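You operate a simulated robot arm through the tools that you are given. There is no shell and no other tool.

You are at the controls of a simulated two-armed robot. One attempt, no reset.

JOB
Firm up the blue wand joint, raise the wand, tighten its tip and swing it out.
Fine: first turn the nut's line to about the middle of the green band. Leave the wand raised about 40 degrees and swung about 35 degrees away from the group. The yellow wand stays as it is.

Only the result counts: the job must be done as asked and must still hold three seconds after the hand-in. Knocking over, shifting, dropping, spilling or breaking anything else fails it.

ROBOT AND FRAMES
Two 7-joint arms with two-finger parallel grippers on one trunk, on a base that drives. Base frame: it is fixed to the floor where the robot stands at the start and does not move with it; the origin is under the middle of the robot, x ahead of it, y to its left, z up. Readings come in cm, rad, newtons and seconds.
The left shoulder is at the start at [6.9, 18.2, 111.1], the right one opposite. With the tool pointing down near the work surface each hand reaches from about 10 to 70 cm from the robot's upright axis, wherever it stands, measured 20 degrees to its own side. Places, roughly: nut of the blue wand joint [-200, 220, 110]; nut of the yellow wand joint [-170, 210, 110]; swivel under the blue band [-200, 220, 100]; swivel under the yellow band [-170, 210, 100]; tip of the blue wand [-200, 210, 90]; tip of the yellow wand [-170, 200, 90]; wand of the blue joint [-200, 210, 90]; wand of the yellow joint [-170, 210, 90]. Payload 3.91 kg a hand.
The tool frame of a hand sits at the grasp point between the pads (the TCP): z along the fingers, y along the line on which they close. The tips reach 3 cm beyond it. The gripper opens to 11 cm. The fingers are 2 cm wide and 1 cm thick; the gripper's body (4.8 by 11.2 cm) begins 5.5 cm behind the TCP.
Orientation is that of the tool frame in the base frame, as a unit quaternion [x, y, z, w]. With the fingers straight down and closing along the base's y, the tool's x points along the base's -x, its y along +y and its z along -z.

CONTROLS
- The arms move only by the tool apply_moves. It takes "left_deltas", "right_deltas" or both (then of equal length, played together; a hand with none holds still); each is a list of rows, each an object (a shift or turn left out is 0, a gripper value left out holds the last) with "angular": the turn, a rotation vector about the tool's x, y, z in units of 60 degrees (1.0 is 60 degrees), a list of three; "delta_pos": the shift along the tool's x, y, z in units of 400 mm (1.0 is 400 mm), a list of three; "claw": the gripper command, from -1 (fully open) to 1 (shut), values between in proportion. In form: [{"angular": [ax, ay, az], "delta_pos": [x, y, z], "claw": claw}, ...]. A call has 1 to 20 rows; each row is the pose to reach, as a shift and turn from the pose commanded when the call began, along the tool's axes at that moment. A call with a number of a shift or a turn outside -1 to 1 is refused whole. Each row takes 0.2 s and may step no farther than 5 cm and 0.15 rad from the row before; otherwise, or with a gripper value out of range, the whole call is refused. A pose out of reach is approached as far as the arm can. The call stops where the force on the tool passes 40 N (or 10 N more than at its start, if that is more) or the arm is blocked; 0.2 s more then pass. Each finger travels about 7.2 cm/s and halts on what it meets, pressing with about 37 N; the grip force reading is that of the motor and also rises with nothing between the fingers. The clock runs only during rows and for 0.2 s after the last one: add rows that repeat a pose to give the fingers time. The reply holds the time, the measured pose of the TCP, the force on the tool along the base axes, the opening and the grip force, in the units named above and with some noise, with the torque about the TCP (base axes, N m) and any sound that the robot's microphone picked up, and new pictures: "pictures" is both (left out), scene, wrist or none (wrist: the cameras of the hands that moved).
- Cameras (640 x 400 px; columns grow to the right, rows downward): "scene" is now at [21.41, 1.46, 131.11]; the picture's right is [0.13, -0.99, 0.00], its down [-0.54, -0.07, -0.84] and it looks along [0.83, 0.11, -0.54] (base axes); focal length 214 px, centre (320, 200). "left" rides on the left gripper at [7.2, -1.7, -10.3] in its tool frame; the picture's right is [0.23, 0.97, 0.00], its down [-0.76, 0.18, -0.62] and it looks along [-0.61, 0.14, 0.78] (tool axes); focal length 222 px, centre (320, 200). "right" rides on the right gripper at [7.2, 1.7, -10.3] in its tool frame; the picture's right is [-0.23, 0.97, 0.00], its down [-0.76, -0.18, -0.62] and it looks along [-0.61, -0.14, 0.78] (tool axes); focal length 222 px, centre (320, 200). There is no depth. A picture from a camera that has moved, and an enlarged one, comes with that camera's place and axes in the base frame and with its lens. The place of the scene camera against the robot may be out by one fixed shift of up to 1.2 cm in any direction.
- lift_body(by): slides the trunk up (or, below 0, down) by that many cm; the arms and the scene camera ride with it, the base frame stays. It gives what a move gives, with no picture.
- base_move(legs): drives the robot by 1 to 6 legs, each [ahead, left, turn to the left] in cm, cm and rad, along the robot's own axes; the way and the turn of a leg run together, so that a leg with both is an arc; at most 150 cm and 3.142 rad a leg. The arms and the cameras ride along, it lands a little off, and it stops where it bumps. It gives what a move gives, and a new picture of the scene camera.
- pan_tilt(pan, tilt): turns the head with the scene camera to pan (to the left, within 1.396 rad either way) and tilt (down, from -0.506 to 1.204), counted from straight ahead of the robot. It gives what a move gives, and a new picture of the scene camera.
- inspect(camera, box): a new picture of the part [left, top, right, bottom] of that camera's present view, enlarged. No time passes.
- hand_in(): hands the job in; it is judged then, once.

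Places have to be worked out from the pictures, the camera data and where the tool is seen. Open the grippers and draw the arms clear of the work before you hand the job in, unless the task says otherwise.

The tools are called after "Call:" as a command line: name --argument value ..., lists and objects as JSON in quotes. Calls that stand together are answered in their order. apply_moves: Moves the arms, as the interface text tells. Its arguments: {"type":"object","properties":{"left_deltas":{"type":"array"},"right_deltas":{"type":"array"},"pictures":{"type":"string","enum":["both","scene","wrist","none"]}},"required":[]} The other tools are called the same way: lift_body (by) slides the trunk up or down; base_move (legs) drives the base; pan_tilt (pan, tilt) turns the head that bears the scene camera; inspect (camera, box) takes an enlarged picture of a part of a camera's view; hand_in () hands the job in.

At the start:

```text
clock: 0.0
left_tcp_pos: [34.67, 11.54, 119.59]
left_tool_rot: [-0.001, 1.0, 0.0, 0.0]
left_contact_force: [-0.5, -0.3, -0.1]
left_ft_torque: [-0.02, -0.01, 0.0]
left_grip_width: 11.0
left_finger_force: 0.0
right_tcp_pos: [40.03, -16.29, 120.68]
right_tool_rot: [0.0, 1.0, 0.0, 0.0]
right_contact_force: [0.6, 0.2, -0.3]
right_ft_torque: [0.0, 0.02, -0.03]
right_grip_width: 11.02
right_finger_force: 0.1
trunk travel left (down, up): [-37.5, 13.9]
robot x, y, heading: [-0.18, 0.34, -0.003]
head pan, tilt: [0.127, 0.574]
```

scene: 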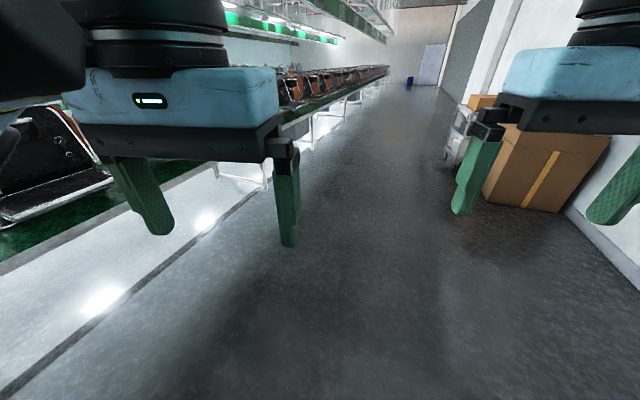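
right: 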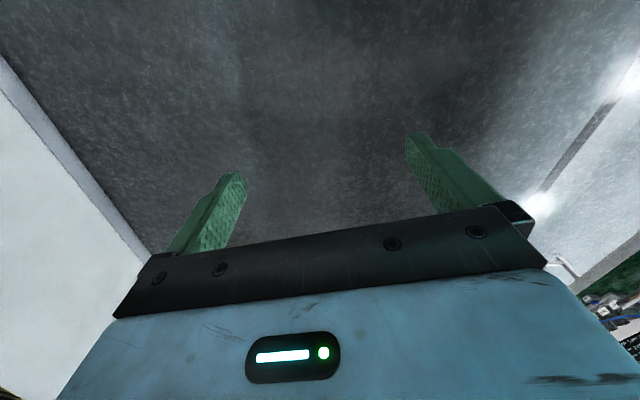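
left: 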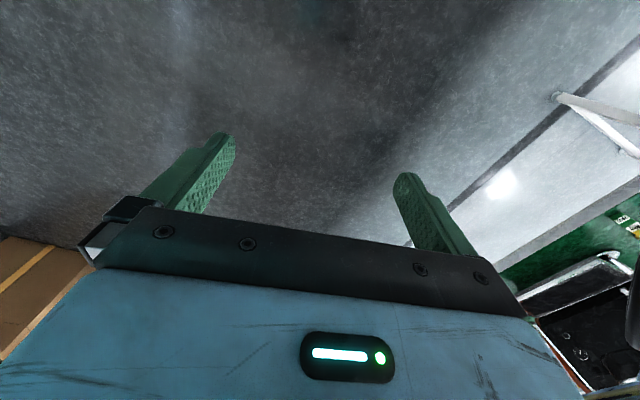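

The work lies behind me and to the left, around [-190, 215]. First I look left with the head to see what stands between.

Call:
pan_tilt --pan 1.39 --tilt 0.4

Call:
pan_tilt --pan -1.39 --tilt 0.4

```text
clock: 1.4
left_tcp_pos: [34.63, 11.54, 119.59]
left_tool_rot: [0.001, 1.0, 0.0, 0.0]
left_contact_force: [0.5, 0.1, 0.1]
left_ft_torque: [0.02, -0.02, -0.04]
left_grip_width: 11.01
left_finger_force: 0.0
right_tcp_pos: [40.02, -16.32, 120.63]
right_tool_rot: [0.0, 1.0, 0.0, 0.0]
right_contact_force: [-1.4, 0.0, -0.2]
right_ft_torque: [-0.01, -0.02, -0.01]
right_grip_width: 11.01
right_finger_force: 0.0
trunk travel left (down, up): [-37.5, 13.9]
robot x, y, heading: [-0.01, -0.13, -0.001]
head pan, tilt: [1.389, 0.4]
camera scene: at [14.25, 9.43, 132.7], right [0.98, -0.18, 0.0], down [-0.07, -0.38, -0.92], along [0.17, 0.91, -0.39], focal length 214 px, centre (320, 200)
```

scene: 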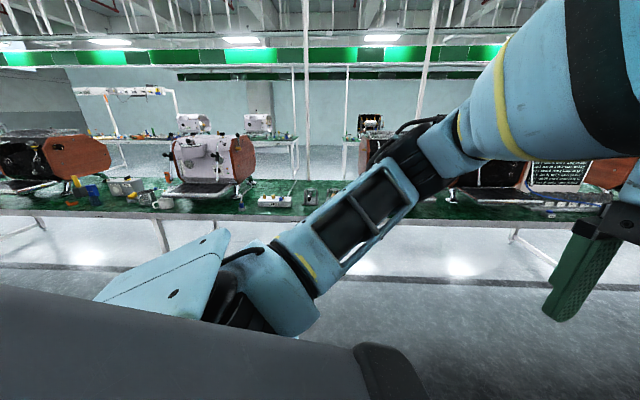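

```text
clock: 3.9
left_tcp_pos: [34.92, 11.66, 119.59]
left_tool_rot: [-0.005, 1.0, 0.001, 0.0]
left_contact_force: [56.4, -18.4, -15.9]
left_ft_torque: [2.3, 4.87, 2.72]
left_grip_width: 10.99
left_finger_force: 0.2
right_tcp_pos: [40.11, -16.35, 120.7]
right_tool_rot: [0.0, 1.0, 0.0, 0.0]
right_contact_force: [0.8, 0.1, 0.5]
right_ft_torque: [-0.02, 0.0, 0.03]
right_grip_width: 11.01
right_finger_force: 0.1
trunk travel left (down, up): [-37.5, 13.9]
robot x, y, heading: [-0.2, 0.19, 0.006]
head pan, tilt: [-1.389, 0.4]
camera scene: at [21.26, -2.9, 132.71], right [-0.35, -0.94, 0.0], down [-0.36, 0.13, -0.92], along [0.86, -0.32, -0.39], focal length 214 px, centre (320, 200)
```

scene: 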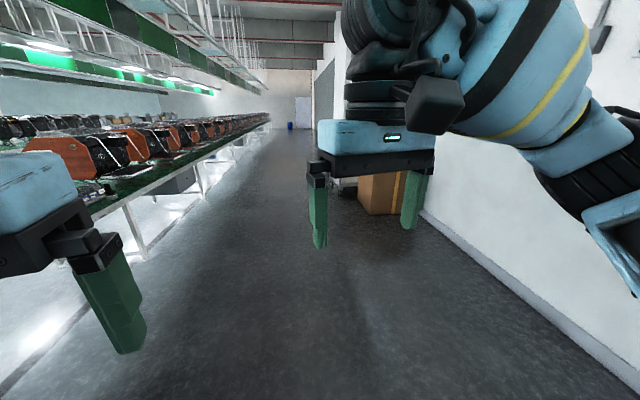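

The left hand shows a large force after that pan, so I turn the head back to the middle and see whether it clears.

Call:
pan_tilt --pan 0.1 --tilt 0.5

```text
clock: 5.5
left_tcp_pos: [34.68, 11.58, 119.64]
left_tool_rot: [0.001, 1.0, 0.0, 0.0]
left_contact_force: [0.2, -0.1, 0.6]
left_ft_torque: [-0.01, 0.0, -0.05]
left_grip_width: 11.01
left_finger_force: 0.0
right_tcp_pos: [39.89, -16.26, 120.62]
right_tool_rot: [0.0, 1.0, 0.001, 0.0]
right_contact_force: [0.3, 0.1, 0.4]
right_ft_torque: [-0.05, 0.0, 0.0]
right_grip_width: 11.0
right_finger_force: 0.0
trunk travel left (down, up): [-37.5, 13.9]
robot x, y, heading: [-0.02, -0.03, -0.003]
head pan, tilt: [0.099, 0.499]
camera scene: at [21.61, 1.21, 131.79], right [0.1, -1.0, 0.0], down [-0.48, -0.05, -0.88], along [0.87, 0.09, -0.48], focal length 214 px, centre (320, 200)
```

scene: 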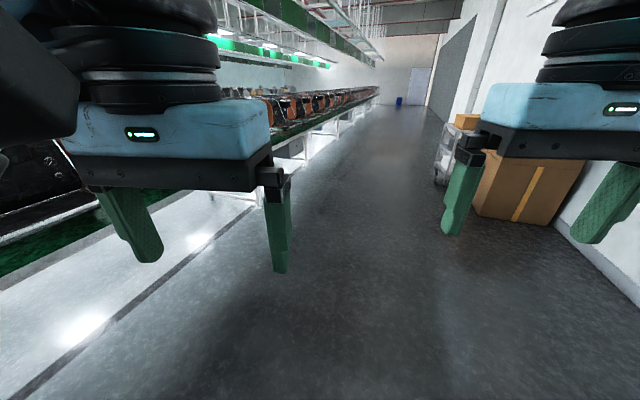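

The force has gone. The aisle around me is clear, so I turn in place to face the work area (heading about 2.3 rad).

Call:
base_move --legs '[[0, 0, 2.3]]'

```text
clock: 11.2
left_tcp_pos: [-30.88, 19.49, 119.58]
left_tool_rot: [0.904, -0.427, 0.0, 0.0]
left_contact_force: [0.1, 0.2, 0.1]
left_ft_torque: [0.0, -0.03, 0.02]
left_grip_width: 10.99
left_finger_force: 0.2
right_tcp_pos: [-12.76, 41.23, 120.61]
right_tool_rot: [0.904, -0.428, 0.001, 0.0]
right_contact_force: [0.1, -0.6, -0.2]
right_ft_torque: [-0.01, 0.0, -0.04]
right_grip_width: 11.0
right_finger_force: 0.0
trunk travel left (down, up): [-37.5, 13.9]
robot x, y, heading: [-0.26, 0.08, 2.258]
head pan, tilt: [0.099, 0.499]
camera scene: at [-14.14, 16.32, 131.79], right [0.71, 0.71, 0.0], down [0.34, -0.34, -0.88], along [-0.62, 0.62, -0.48], focal length 214 px, centre (320, 200)
```

scene: 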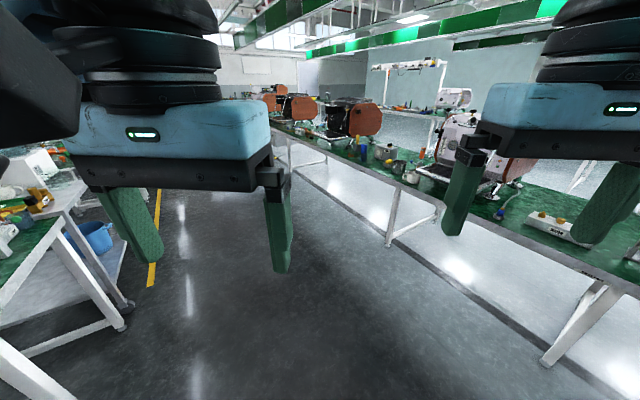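

The blue joint should appear near pixel (331,103): one of the coffee machines at the bench. I enlarge that part.

Call:
inspect --camera "scene" --box '[260, 70, 420, 170]'

Call:
inspect --camera "scene" --box '[0, 130, 320, 330]'

```text
4.00 times, centred on (340, 120) of scene
camera zoom: at [-14.14, 16.32, 131.79], right [0.71, 0.71, 0.0], down [0.34, -0.34, -0.88], along [-0.62, 0.62, -0.48], focal length 858 px, centre (240, 520)
```

zoom: 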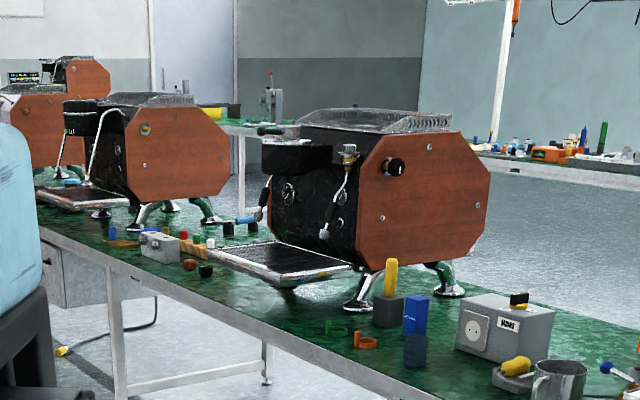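

```text
2.00 times, centred on (160, 230) of scene
camera zoom: at [-14.14, 16.32, 131.79], right [0.71, 0.71, 0.0], down [0.34, -0.34, -0.88], along [-0.62, 0.62, -0.48], focal length 429 px, centre (640, 140)
```

zoom: 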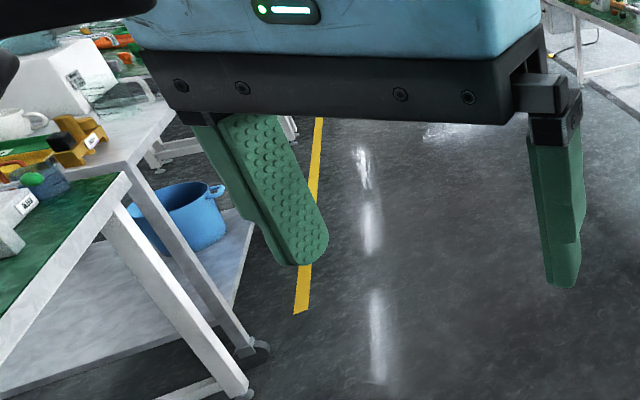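

The machine with two wands fits the given places; the bench edge runs from about (-94,149) to (-295,194), top near z=75. I drive along the aisle to about (-205,108) and turn to face the machine front (heading about 1.35).

Call:
base_move --legs '[[0, 0, 0.39], [115, 0, 0], [115, 0, 0], [0, 0, -1.3]]'

```text
clock: 27.0
left_tcp_pos: [-207.36, 145.97, 119.73]
left_tool_rot: [-0.625, 0.78, 0.0, 0.0]
left_contact_force: [0.9, 0.1, 0.1]
left_ft_torque: [0.0, -0.02, 0.03]
left_grip_width: 10.98
left_finger_force: 0.1
right_tcp_pos: [-178.92, 145.1, 120.56]
right_tool_rot: [-0.625, 0.781, -0.001, 0.0]
right_contact_force: [0.3, 0.5, -0.2]
right_ft_torque: [0.03, -0.01, 0.0]
right_grip_width: 11.01
right_finger_force: 0.0
trunk travel left (down, up): [-37.5, 13.9]
robot x, y, heading: [-203.4, 109.5, 1.346]
head pan, tilt: [0.099, 0.499]
camera scene: at [-199.61, 131.01, 131.79], right [0.99, -0.12, 0.0], down [-0.06, -0.48, -0.88], along [0.11, 0.87, -0.48], focal length 214 px, centre (320, 200)
```

scene: 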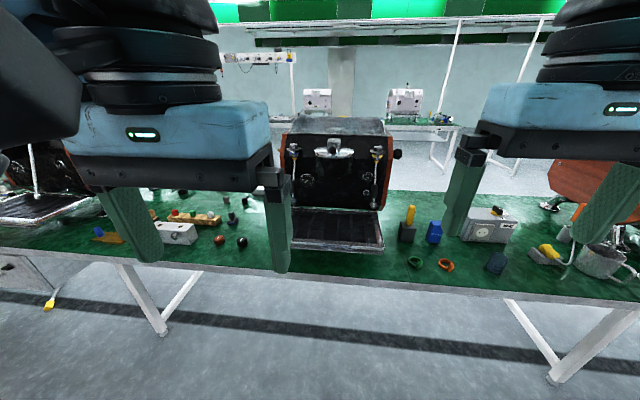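

I now face the machine. I enlarge it to find the nuts, bands and marks.

Call:
inspect --camera "scene" --box '[265, 105, 425, 205]'

Call:
inspect --camera "scene" --box '[280, 130, 328, 160]'

Call:
inspect --camera "scene" --box '[352, 135, 400, 165]'

Call:
inspect --camera "scene" --box '[80, 170, 480, 300]'

```text
4.00 times, centred on (345, 155) of scene
camera zoom: at [-199.61, 131.01, 131.79], right [0.99, -0.12, 0.0], down [-0.06, -0.48, -0.88], along [0.11, 0.87, -0.48], focal length 858 px, centre (220, 380)
```

zoom: 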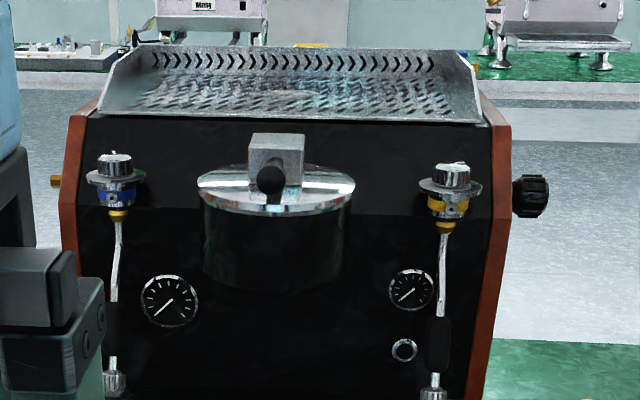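

```text
13.33 times, centred on (304, 145) of scene
camera zoom: at [-199.61, 131.01, 131.79], right [0.99, -0.12, 0.0], down [-0.06, -0.48, -0.88], along [0.11, 0.87, -0.48], focal length 2860 px, centre (533, 933)
```

zoom: 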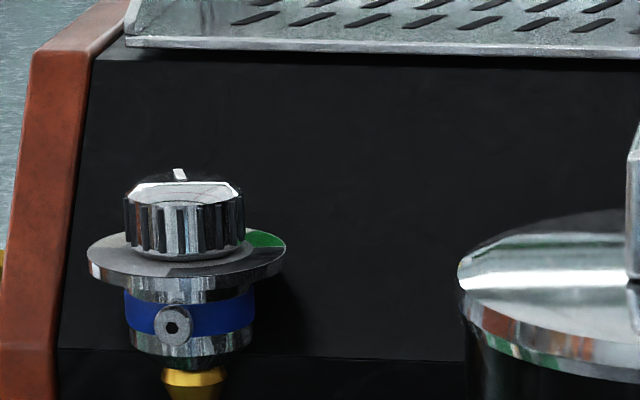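

```text
13.33 times, centred on (376, 150) of scene
camera zoom: at [-199.61, 131.01, 131.79], right [0.99, -0.12, 0.0], down [-0.06, -0.48, -0.88], along [0.11, 0.87, -0.48], focal length 2860 px, centre (-427, 867)
```

zoom: 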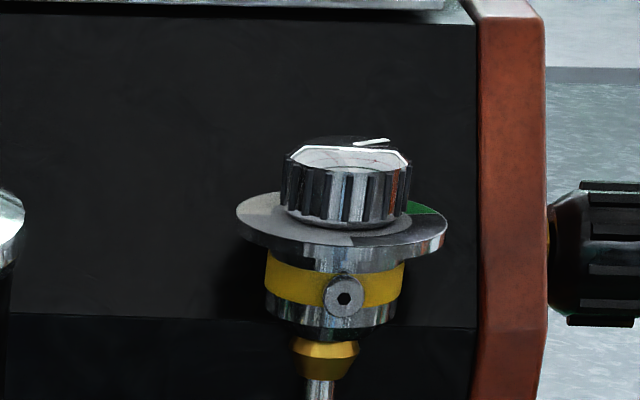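

```text
1.60 times, centred on (280, 235) of scene
camera zoom: at [-199.61, 131.01, 131.79], right [0.99, -0.12, 0.0], down [-0.06, -0.48, -0.88], along [0.11, 0.87, -0.48], focal length 343 px, centre (384, 144)
```

zoom: 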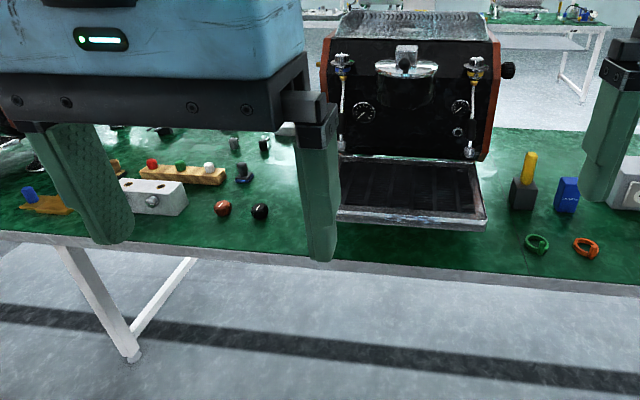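

The blue joint is the left one: knob about [-199.5, 211, 112], with a vertical axis, the line now at the back and the green band back-right on the plate. The heading suits, so I drive 36 cm ahead and tilt the head down.

Call:
base_move --legs '[[36, 0, 0]]'

Call:
pan_tilt --pan 0.25 --tilt 0.55

```text
clock: 29.3
left_tcp_pos: [-199.49, 180.93, 119.7]
left_tool_rot: [-0.626, 0.78, 0.0, 0.0]
left_contact_force: [-0.3, 1.0, 0.3]
left_ft_torque: [-0.01, 0.02, 0.01]
left_grip_width: 11.01
left_finger_force: 0.0
right_tcp_pos: [-171.14, 180.06, 120.63]
right_tool_rot: [-0.626, 0.78, 0.0, -0.001]
right_contact_force: [0.2, -0.3, 0.6]
right_ft_torque: [-0.02, -0.02, 0.0]
right_grip_width: 11.01
right_finger_force: 0.0
trunk travel left (down, up): [-37.5, 13.9]
robot x, y, heading: [-195.56, 144.41, 1.348]
head pan, tilt: [0.099, 0.499]
camera scene: at [-191.79, 166.0, 131.79], right [0.99, -0.12, 0.0], down [-0.06, -0.48, -0.88], along [0.11, 0.87, -0.48], focal length 214 px, centre (320, 200)
```

scene: 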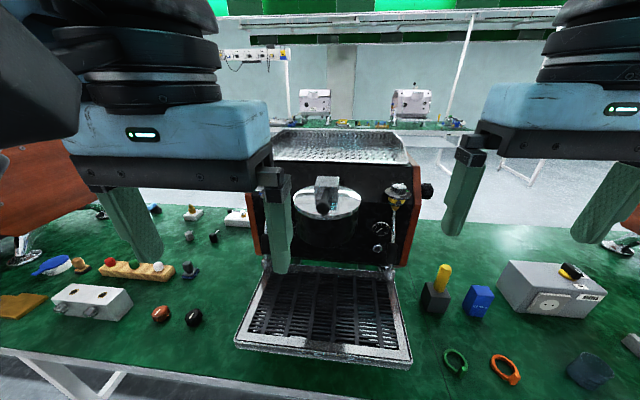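

```text
clock: 30.0
left_tcp_pos: [-199.38, 180.88, 119.61]
left_tool_rot: [-0.626, 0.78, 0.0, 0.0]
left_contact_force: [-1.2, -0.3, 0.1]
left_ft_torque: [0.03, -0.01, 0.02]
left_grip_width: 11.0
left_finger_force: 0.0
right_tcp_pos: [-171.12, 179.94, 120.75]
right_tool_rot: [-0.625, 0.781, 0.0, 0.001]
right_contact_force: [-0.7, 0.1, -0.2]
right_ft_torque: [0.02, 0.02, -0.03]
right_grip_width: 10.98
right_finger_force: 0.2
trunk travel left (down, up): [-37.5, 13.9]
robot x, y, heading: [-195.66, 144.32, 1.35]
head pan, tilt: [0.25, 0.55]
camera scene: at [-193.15, 165.92, 131.33], right [1.0, 0.03, 0.0], down [0.02, -0.52, -0.85], along [-0.02, 0.85, -0.52], focal length 214 px, centre (320, 200)
```

scene: 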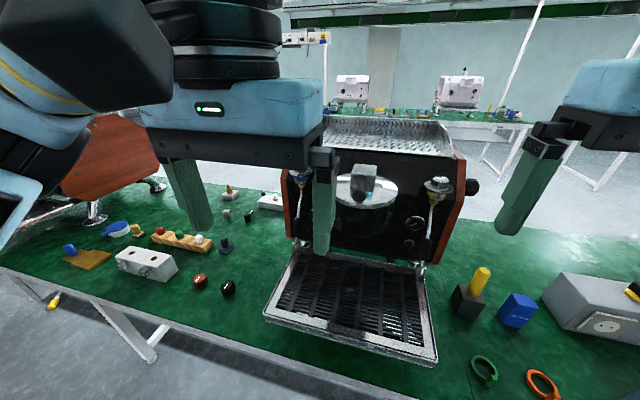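

The base stands clear. I raise the left hand 10 cm and use its wrist camera to see the blue nut.

Call:
apply_moves --left_deltas '[{"delta_pos": [0, 0, -0.1]}, {"delta_pos": [0, 0, -0.2]}, {"delta_pos": [0, 0, -0.25]}, {"delta_pos": [0, 0, -0.25]}]'

```text
clock: 31.0
left_tcp_pos: [-199.5, 181.09, 129.63]
left_tool_rot: [-0.625, 0.781, 0.0, 0.0]
left_contact_force: [-2.3, 6.0, -6.3]
left_ft_torque: [-0.05, -0.24, -0.23]
left_grip_width: 10.98
left_finger_force: 0.1
right_tcp_pos: [-171.15, 179.94, 120.8]
right_tool_rot: [-0.625, 0.781, 0.0, 0.0]
right_contact_force: [-0.3, -1.0, 0.2]
right_ft_torque: [-0.04, -0.03, 0.02]
right_grip_width: 11.0
right_finger_force: 0.0
trunk travel left (down, up): [-37.5, 13.9]
robot x, y, heading: [-196.05, 144.7, 1.354]
head pan, tilt: [0.25, 0.55]
camera scene: at [-193.19, 166.0, 131.54], right [1.0, 0.03, 0.0], down [0.02, -0.5, -0.86], along [-0.03, 0.86, -0.5], focal length 214 px, centre (320, 200)
camera left: at [-199.37, 173.53, 140.02], right [-1.0, -0.01, 0.0], down [-0.01, 0.78, 0.62], along [-0.01, 0.62, -0.78], focal length 222 px, centre (320, 200)
```

scene: 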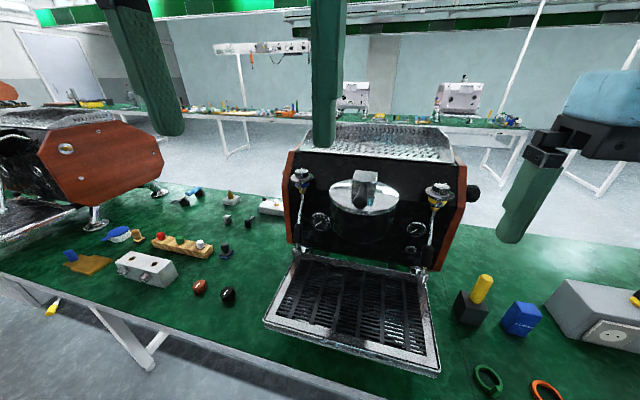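
left: 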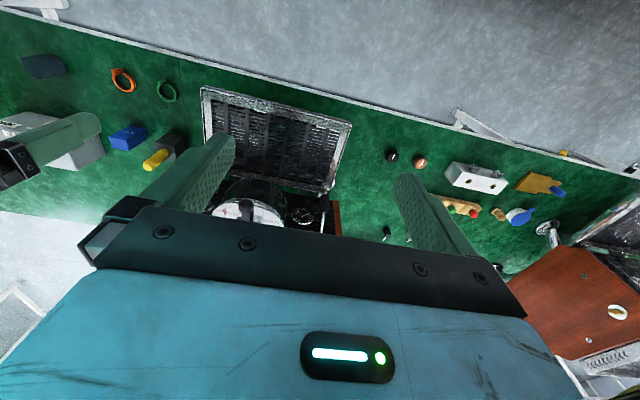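

The blue nut is now visible to the scene camera at about (301,178). I enlarge it.

Call:
inspect --camera "scene" --box '[282, 162, 322, 187]'

Call:
inspect --camera "scene" --box '[270, 150, 350, 270]'

Call:
inspect --camera "scene" --box '[415, 172, 455, 197]'

```text
16.00 times, centred on (302, 174) of scene
camera zoom: at [-193.19, 166.0, 131.54], right [1.0, 0.03, 0.0], down [0.02, -0.5, -0.86], along [-0.03, 0.86, -0.5], focal length 3432 px, centre (608, 608)
```

zoom: 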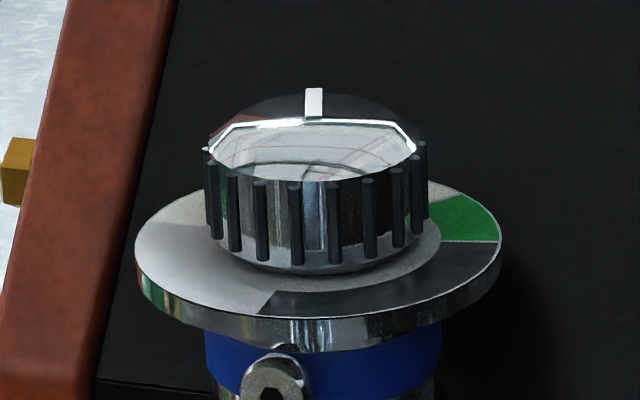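

```text
3.33 times, centred on (310, 210) of scene
camera zoom: at [-193.19, 166.0, 131.54], right [1.0, 0.03, 0.0], down [0.02, -0.5, -0.86], along [-0.03, 0.86, -0.5], focal length 715 px, centre (353, 167)
```

zoom: 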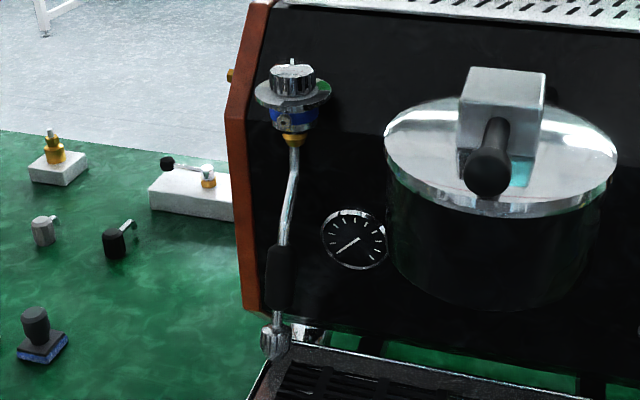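

```text
16.00 times, centred on (435, 184) of scene
camera zoom: at [-193.19, 166.0, 131.54], right [1.0, 0.03, 0.0], down [0.02, -0.5, -0.86], along [-0.03, 0.86, -0.5], focal length 3432 px, centre (-1520, 448)
```

zoom: 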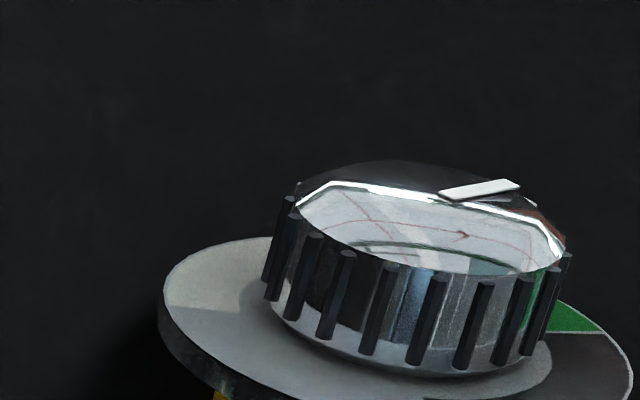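

The nut top works out near (-199.3, 215, 111). I move the left hand forward at the present height so its wrist camera can look down on the nut.

Call:
apply_moves --left_deltas '[{"delta_pos": [-0.1, 0, 0]}, {"delta_pos": [-0.2, 0, 0]}, {"delta_pos": [-0.3, 0, 0]}, {"delta_pos": [-0.4, 0, 0]}, {"delta_pos": [-0.5, 0, 0]}, {"delta_pos": [-0.6, 0, 0]}, {"delta_pos": [-0.6, 0, 0]}]'

```text
clock: 32.6
left_tcp_pos: [-194.83, 203.42, 128.84]
left_tool_rot: [-0.624, 0.781, -0.001, 0.002]
left_contact_force: [-0.2, 0.2, -0.1]
left_ft_torque: [0.02, 0.0, 0.02]
left_grip_width: 10.98
left_finger_force: 0.0
left hand out of reach, approached as far as the arm can: row 6, 7
right_tcp_pos: [-171.43, 180.19, 120.6]
right_tool_rot: [-0.625, 0.78, -0.001, 0.0]
right_contact_force: [-0.8, 0.1, 0.1]
right_ft_torque: [-0.03, -0.04, 0.02]
right_grip_width: 11.01
right_finger_force: 0.1
trunk travel left (down, up): [-37.5, 13.9]
robot x, y, heading: [-195.88, 144.66, 1.352]
head pan, tilt: [0.25, 0.55]
camera scene: at [-193.4, 166.04, 131.32], right [1.0, 0.03, 0.0], down [0.02, -0.52, -0.85], along [-0.03, 0.85, -0.52], focal length 214 px, centre (320, 200)
camera left: at [-194.82, 196.05, 139.13], right [-1.0, -0.01, 0.0], down [-0.01, 0.78, 0.62], along [0.0, 0.62, -0.78], focal length 222 px, centre (320, 200)
```

scene: 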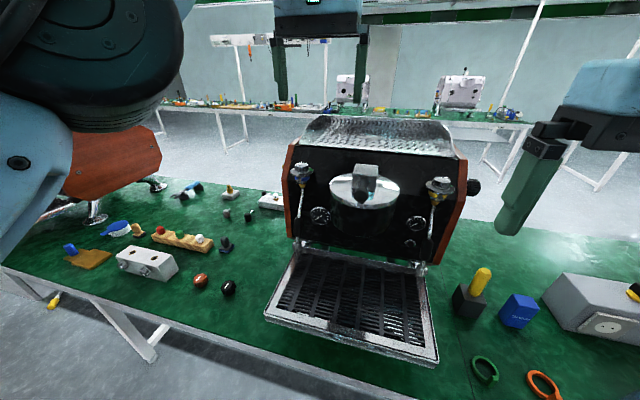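
left: 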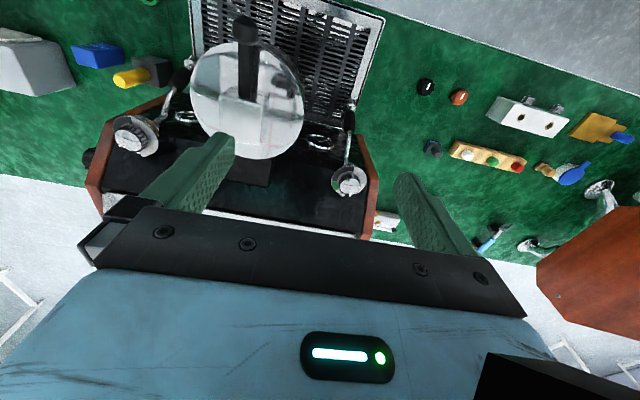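

The reach ends here, but the wrist camera already sees the blue nut at (350,180), which places it at about (-199.4, 214.5). I enlarge it to read the bands.

Call:
inspect --camera "left" --box '[326, 162, 374, 192]'

Call:
inspect --camera "left" --box '[80, 60, 400, 260]'

Call:
inspect --camera "left" --box '[112, 115, 160, 145]'

```text
13.33 times, centred on (350, 177) of left
camera zoom: at [-194.82, 196.05, 139.13], right [-1.0, -0.01, 0.0], down [-0.01, 0.78, 0.62], along [0.0, 0.62, -0.78], focal length 2962 px, centre (-80, 507)
```

zoom: 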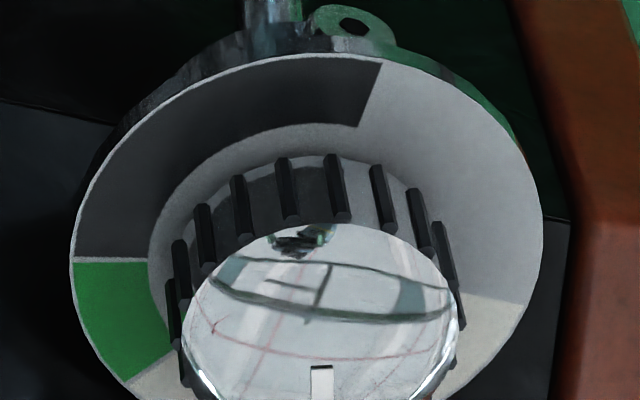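

```text
2.00 times, centred on (240, 160) of left
camera zoom: at [-194.82, 196.05, 139.13], right [-1.0, -0.01, 0.0], down [-0.01, 0.78, 0.62], along [0.0, 0.62, -0.78], focal length 444 px, centre (480, 280)
```

zoom: 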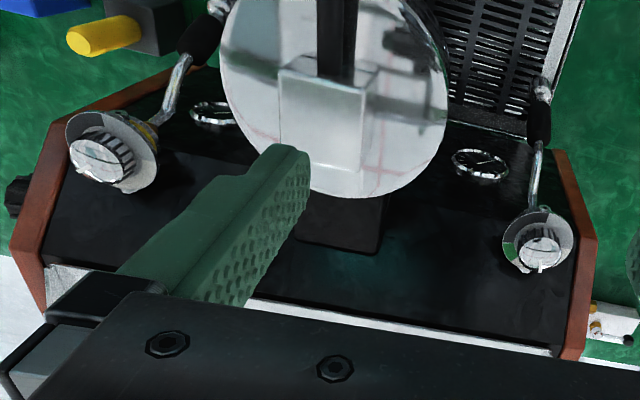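

```text
13.33 times, centred on (136, 130) of left
camera zoom: at [-194.82, 196.05, 139.13], right [-1.0, -0.01, 0.0], down [-0.01, 0.78, 0.62], along [0.0, 0.62, -0.78], focal length 2962 px, centre (2773, 1133)
```

zoom: 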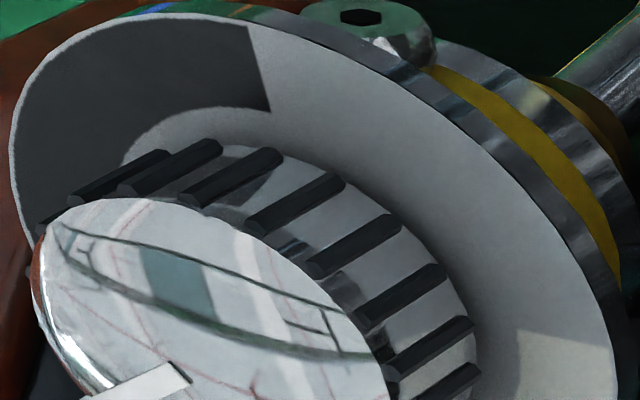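

Seen from above, the line points to the back (0°) and green spans about 55–92° clockwise, so I need about +73° clockwise. The base must come about 12 cm nearer; I check its clearance to the bench by looking down and draw the right hand back.

Call:
apply_moves --right_deltas '[{"delta_pos": [0.08, 0, -0.05]}, {"delta_pos": [0.16, 0, -0.1]}, {"delta_pos": [0.25, 0, -0.1]}, {"delta_pos": [0.25, 0, -0.1]}]' --pictures "none"

Call:
pan_tilt --pan 0.0 --tilt 1.15

```text
clock: 33.3
left_tcp_pos: [-194.61, 203.45, 128.85]
left_tool_rot: [-0.625, 0.781, 0.001, 0.001]
left_contact_force: [-0.3, -0.1, -0.1]
left_ft_torque: [0.0, 0.02, 0.02]
left_grip_width: 11.01
left_finger_force: 0.0
right_tcp_pos: [-171.92, 173.27, 124.48]
right_tool_rot: [-0.621, 0.784, -0.002, -0.004]
right_contact_force: [-0.1, 0.3, 0.7]
right_ft_torque: [0.01, -0.02, -0.01]
right_grip_width: 10.98
right_finger_force: 0.1
trunk travel left (down, up): [-37.5, 13.9]
robot x, y, heading: [-195.59, 144.29, 1.349]
head pan, tilt: [0.25, 0.55]
stopped in row 3 (right hand): the force on the tool passed its limit at 94 N (the readings are from after the stop); the commanded pose is now the measured one
```

```text
clock: 34.3
left_tcp_pos: [-194.66, 203.47, 128.7]
left_tool_rot: [-0.625, 0.781, -0.001, 0.001]
left_contact_force: [-0.1, 0.1, 0.3]
left_ft_torque: [-0.03, 0.0, -0.03]
left_grip_width: 11.0
left_finger_force: 0.1
right_tcp_pos: [-171.65, 173.31, 124.42]
right_tool_rot: [-0.624, 0.782, -0.005, -0.002]
right_contact_force: [91.5, 18.7, -46.3]
right_ft_torque: [1.52, 8.32, 6.3]
right_grip_width: 11.01
right_finger_force: 0.1
trunk travel left (down, up): [-37.5, 13.9]
robot x, y, heading: [-196.07, 144.84, 1.353]
head pan, tilt: [0.0, 1.15]
camera scene: at [-192.63, 164.45, 128.36], right [1.0, -0.04, 0.0], down [-0.03, -0.79, -0.62], along [0.02, 0.62, -0.79], focal length 214 px, centre (320, 200)
```

scene: 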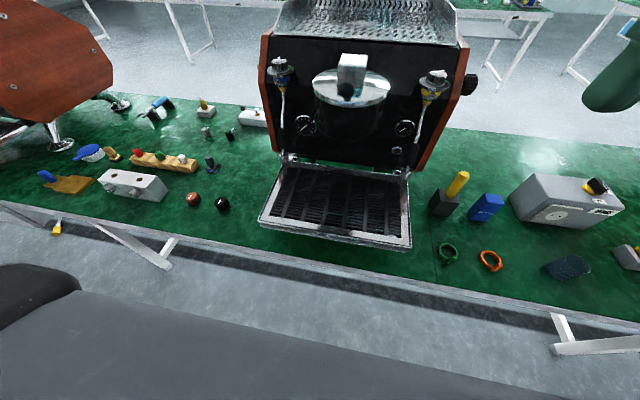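

The right hand pressed on the head, so it comes forward again and the head goes back up. The body clears the bench edge by more than 10 cm.

Call:
pan_tilt --pan 0.2 --tilt 0.55

Call:
apply_moves --right_deltas '[{"delta_pos": [-0.06, -0.08, 0]}, {"delta_pos": [-0.12, -0.16, 0]}, {"delta_pos": [-0.12, -0.25, 0]}, {"delta_pos": [-0.12, -0.25, 0]}]' --pictures "scene"

```text
clock: 35.3
left_tcp_pos: [-194.66, 203.27, 128.77]
left_tool_rot: [-0.625, 0.781, 0.001, 0.001]
left_contact_force: [0.4, 0.6, 0.3]
left_ft_torque: [0.0, -0.01, 0.01]
left_grip_width: 11.0
left_finger_force: 0.0
right_tcp_pos: [-172.17, 173.18, 124.55]
right_tool_rot: [-0.623, 0.782, -0.002, -0.003]
right_contact_force: [23.2, -4.8, 12.1]
right_ft_torque: [-0.34, 3.38, 2.13]
right_grip_width: 10.99
right_finger_force: 0.1
trunk travel left (down, up): [-37.5, 13.9]
robot x, y, heading: [-195.74, 144.52, 1.352]
head pan, tilt: [0.201, 0.55]
camera scene: at [-193.14, 165.85, 131.14], right [1.0, 0.03, 0.0], down [0.01, -0.54, -0.84], along [-0.02, 0.84, -0.54], focal length 214 px, centre (320, 200)
```

scene: 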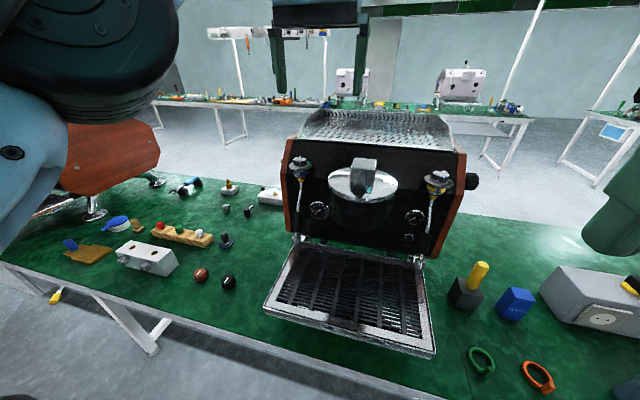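

```text
clock: 36.3
left_tcp_pos: [-194.69, 203.4, 128.68]
left_tool_rot: [-0.625, 0.78, 0.0, 0.001]
left_contact_force: [-0.1, -0.1, 0.0]
left_ft_torque: [-0.02, -0.01, 0.02]
left_grip_width: 11.01
left_finger_force: 0.1
right_tcp_pos: [-161.36, 175.68, 124.45]
right_tool_rot: [-0.621, 0.784, -0.002, -0.004]
right_contact_force: [-0.1, -0.6, -0.8]
right_ft_torque: [-0.01, -0.01, 0.04]
right_grip_width: 10.99
right_finger_force: 0.2
trunk travel left (down, up): [-37.5, 13.9]
robot x, y, heading: [-195.83, 144.7, 1.349]
head pan, tilt: [0.201, 0.55]
camera scene: at [-192.79, 165.99, 131.32], right [1.0, -0.02, 0.0], down [-0.01, -0.52, -0.85], along [0.02, 0.85, -0.52], focal length 214 px, centre (320, 200)
```

scene: 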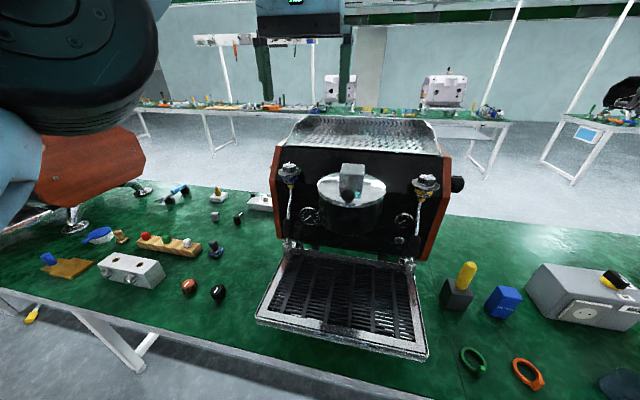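

All forces are back to zero. I drive 9 cm ahead.

Call:
base_move --legs '[[9, 0, 0]]'

```text
clock: 37.5
left_tcp_pos: [-192.76, 212.05, 128.84]
left_tool_rot: [-0.625, 0.78, 0.0, 0.001]
left_contact_force: [-0.4, 0.3, 0.0]
left_ft_torque: [-0.05, 0.0, -0.03]
left_grip_width: 11.01
left_finger_force: 0.0
right_tcp_pos: [-159.32, 184.33, 124.5]
right_tool_rot: [-0.621, 0.783, -0.002, -0.004]
right_contact_force: [0.1, 0.1, -0.1]
right_ft_torque: [-0.04, 0.01, -0.02]
right_grip_width: 10.99
right_finger_force: 0.1
trunk travel left (down, up): [-37.5, 13.9]
robot x, y, heading: [-194.13, 153.45, 1.347]
head pan, tilt: [0.201, 0.55]
camera scene: at [-190.76, 174.69, 131.33], right [1.0, -0.02, 0.0], down [-0.01, -0.52, -0.85], along [0.02, 0.85, -0.52], focal length 214 px, centre (320, 200)
```

scene: 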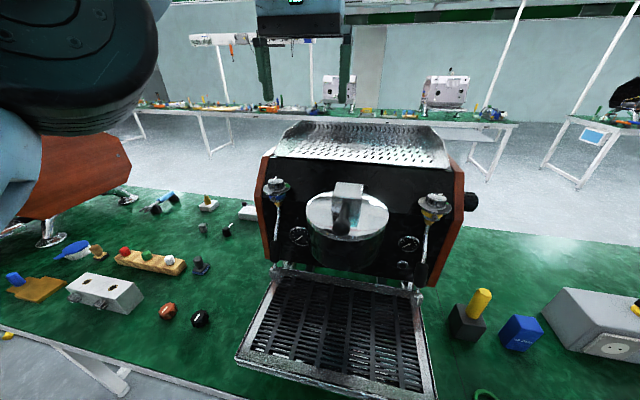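

Next I bring the left hand over the nut, pre-turned 30° counter-clockwise, about 8 cm above it.

Call:
apply_moves --left_deltas '[{"delta_pos": [-0.006, 0.045, 0.03], "angular": [0, 0, -0.125]}, {"delta_pos": [-0.012, 0.09, 0.06], "angular": [0, 0, -0.25]}, {"delta_pos": [-0.02, 0.135, 0.1], "angular": [0, 0, -0.375]}, {"delta_pos": [-0.025, 0.175, 0.15], "angular": [0, 0, -0.5]}, {"delta_pos": [-0.025, 0.175, 0.15], "angular": [0, 0, -0.5]}]'

```text
clock: 38.6
left_tcp_pos: [-199.1, 214.7, 122.79]
left_tool_rot: [0.806, -0.592, 0.0, -0.001]
left_contact_force: [0.1, -0.4, -0.9]
left_ft_torque: [0.01, -0.02, -0.04]
left_grip_width: 10.99
left_finger_force: 0.1
right_tcp_pos: [-159.31, 184.21, 124.48]
right_tool_rot: [-0.621, 0.784, -0.001, -0.004]
right_contact_force: [-0.3, -0.1, 0.5]
right_ft_torque: [0.0, 0.01, -0.01]
right_grip_width: 11.0
right_finger_force: 0.1
trunk travel left (down, up): [-37.5, 13.9]
robot x, y, heading: [-193.84, 153.81, 1.352]
head pan, tilt: [0.201, 0.55]
camera scene: at [-190.69, 174.64, 131.34], right [1.0, -0.02, 0.0], down [-0.01, -0.52, -0.85], along [0.02, 0.85, -0.52], focal length 214 px, centre (320, 200)
camera left: at [-195.4, 208.21, 133.14], right [-0.86, -0.51, 0.0], down [-0.4, 0.67, 0.62], along [-0.32, 0.54, -0.78], focal length 222 px, centre (320, 200)
```

scene: 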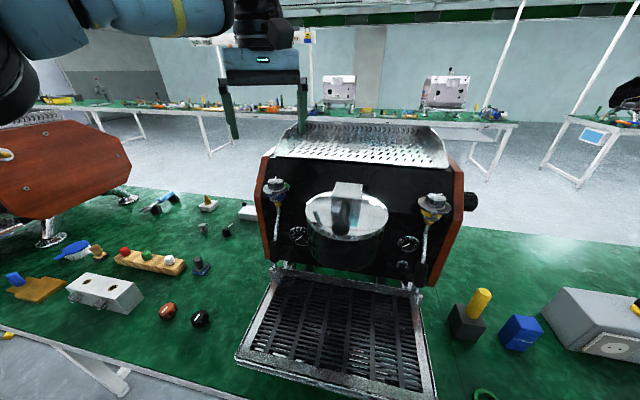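
left: 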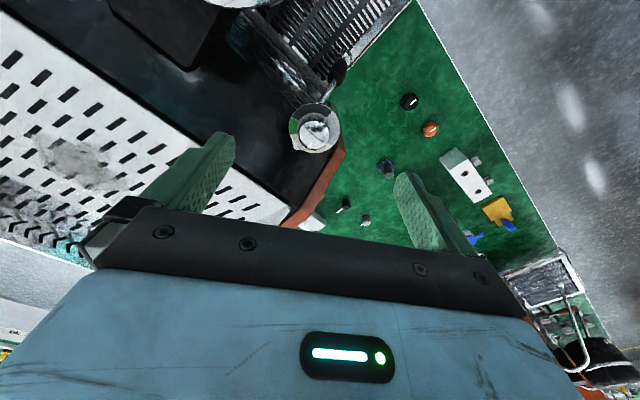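

Call:
inspect --camera "left" --box '[273, 95, 353, 145]'

```text
8.00 times, centred on (313, 120) of left
camera zoom: at [-195.4, 208.21, 133.14], right [-0.86, -0.51, 0.0], down [-0.4, 0.67, 0.62], along [-0.32, 0.54, -0.78], focal length 1777 px, centre (376, 840)
```

zoom: 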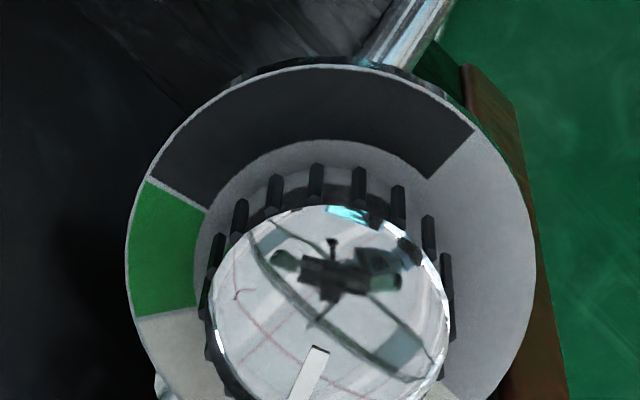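

The nut works out at about (-199.4, 216.6), top z ≈ 110.7, and the turn needed is about 72°. I centre over it and descend to TCP z ≈ 114.8 first.

Call:
apply_moves --left_deltas '[{"delta_pos": [-0.047, -0.007, 0.03]}, {"delta_pos": [-0.047, -0.007, 0.1]}, {"delta_pos": [-0.047, -0.007, 0.15]}, {"delta_pos": [-0.047, -0.007, 0.2]}, {"delta_pos": [-0.047, -0.007, 0.2]}]' --pictures "both"

Call:
inspect --camera "left" --box '[220, 80, 420, 205]'

Call:
inspect --camera "scene" --box '[200, 110, 360, 210]'

```text
clock: 39.9
left_tcp_pos: [-199.53, 216.56, 114.77]
left_tool_rot: [0.806, -0.592, -0.001, -0.001]
left_contact_force: [0.1, 0.8, 0.2]
left_ft_torque: [0.0, 0.0, 0.03]
left_grip_width: 11.02
left_finger_force: 0.2
right_tcp_pos: [-159.35, 184.19, 124.59]
right_tool_rot: [-0.621, 0.784, -0.001, -0.003]
right_contact_force: [-0.3, -0.6, -0.4]
right_ft_torque: [0.02, -0.02, -0.01]
right_grip_width: 11.02
right_finger_force: 0.1
trunk travel left (down, up): [-37.5, 13.9]
robot x, y, heading: [-193.8, 153.43, 1.353]
head pan, tilt: [0.201, 0.55]
camera scene: at [-190.74, 174.64, 131.34], right [1.0, -0.02, 0.0], down [-0.01, -0.52, -0.85], along [0.02, 0.85, -0.52], focal length 214 px, centre (320, 200)
camera left: at [-195.73, 210.11, 125.18], right [-0.86, -0.51, 0.0], down [-0.4, 0.67, 0.62], along [-0.32, 0.54, -0.78], focal length 222 px, centre (320, 200)
```

scene: 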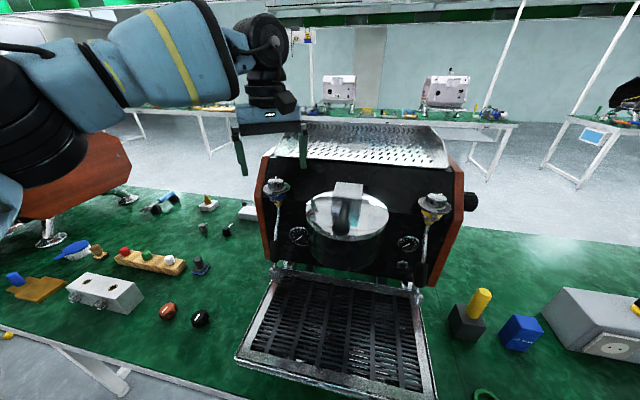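
left: 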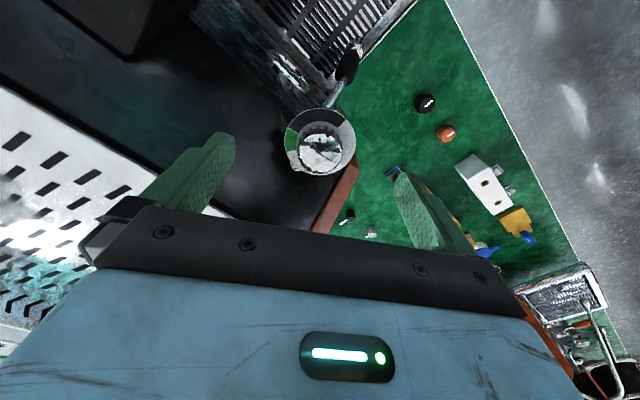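

```text
3.20 times, centred on (320, 142) of left
camera zoom: at [-195.73, 210.11, 125.18], right [-0.86, -0.51, 0.0], down [-0.4, 0.67, 0.62], along [-0.32, 0.54, -0.78], focal length 711 px, centre (320, 384)
```

zoom: 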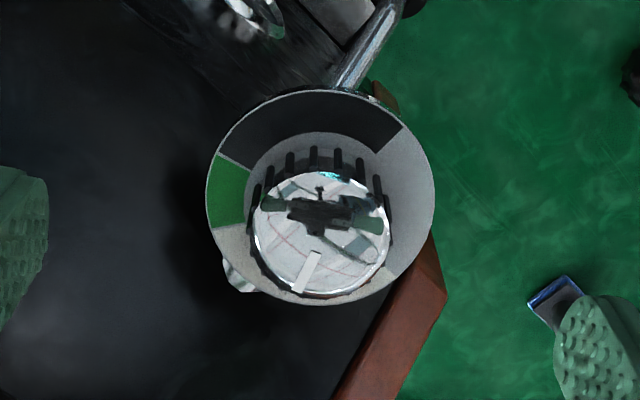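

```text
4.00 times, centred on (280, 160) of scene
camera zoom: at [-190.74, 174.64, 131.34], right [1.0, -0.02, 0.0], down [-0.01, -0.52, -0.85], along [0.02, 0.85, -0.52], focal length 858 px, centre (480, 360)
```

zoom: 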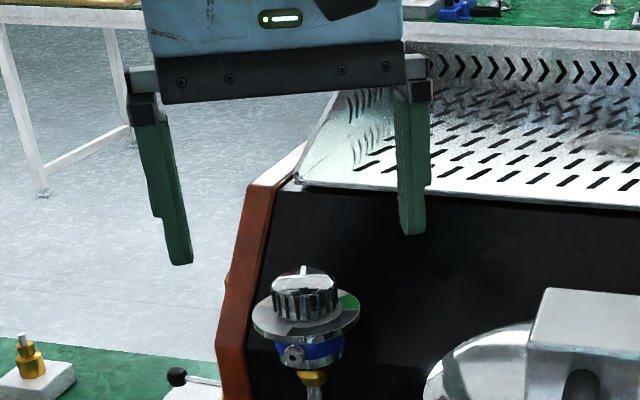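

Refined: nut top z ≈ 109.8, and I am 0.4 cm short toward the back. I descend to TCP z ≈ 111.7 with that correction.

Call:
apply_moves --left_deltas '[{"delta_pos": [-0.01, 0, 0.03]}, {"delta_pos": [-0.01, 0, 0.055]}, {"delta_pos": [-0.01, 0, 0.077]}, {"delta_pos": [-0.01, 0, 0.077]}]' --pictures "wrist"

Call:
inspect --camera "left" --box '[220, 80, 420, 205]'

Call:
inspect --camera "scene" --box '[220, 125, 340, 200]'

```text
clock: 40.9
left_tcp_pos: [-199.71, 216.98, 111.72]
left_tool_rot: [0.806, -0.592, 0.0, -0.002]
left_contact_force: [0.7, 0.5, 0.6]
left_ft_torque: [-0.02, 0.01, 0.0]
left_grip_width: 11.01
left_finger_force: 0.1
right_tcp_pos: [-159.35, 184.32, 124.58]
right_tool_rot: [-0.621, 0.784, -0.002, -0.003]
right_contact_force: [0.7, -0.3, -0.2]
right_ft_torque: [0.0, 0.02, 0.0]
right_grip_width: 11.01
right_finger_force: 0.1
trunk travel left (down, up): [-37.5, 13.9]
robot x, y, heading: [-193.9, 153.38, 1.355]
head pan, tilt: [0.201, 0.55]
camera left: at [-195.85, 210.5, 122.09], right [-0.86, -0.51, 0.0], down [-0.4, 0.67, 0.62], along [-0.32, 0.54, -0.78], focal length 222 px, centre (320, 200)
```

left: 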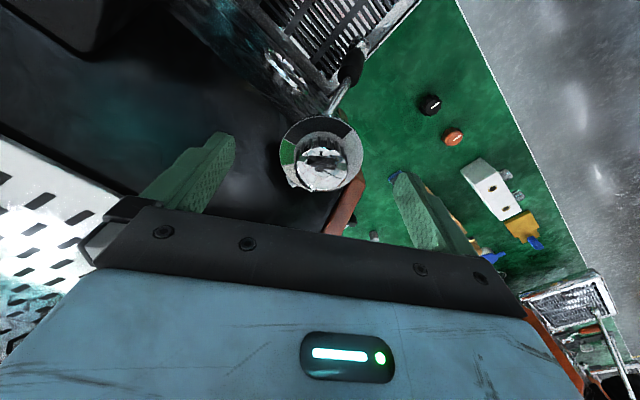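

```text
3.20 times, centred on (320, 142) of left
camera zoom: at [-195.85, 210.5, 122.09], right [-0.86, -0.51, 0.0], down [-0.4, 0.67, 0.62], along [-0.32, 0.54, -0.78], focal length 711 px, centre (320, 384)
```

zoom: 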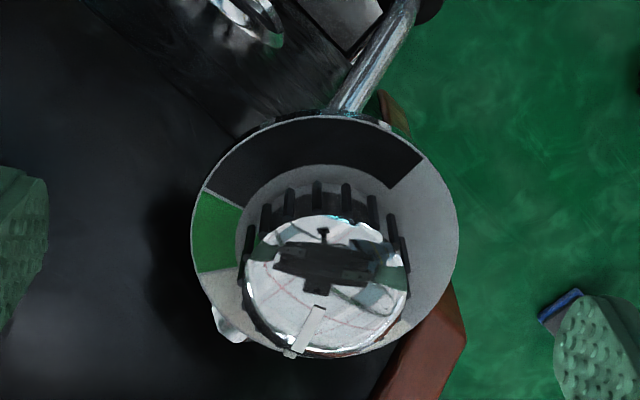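

```text
5.33 times, centred on (280, 162) of scene
camera zoom: at [-190.75, 174.66, 131.34], right [1.0, -0.02, 0.0], down [-0.01, -0.52, -0.85], along [0.02, 0.85, -0.52], focal length 1144 px, centre (533, 400)
```

zoom: 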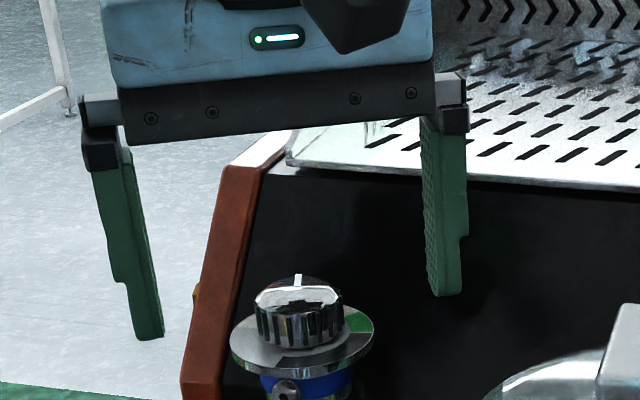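

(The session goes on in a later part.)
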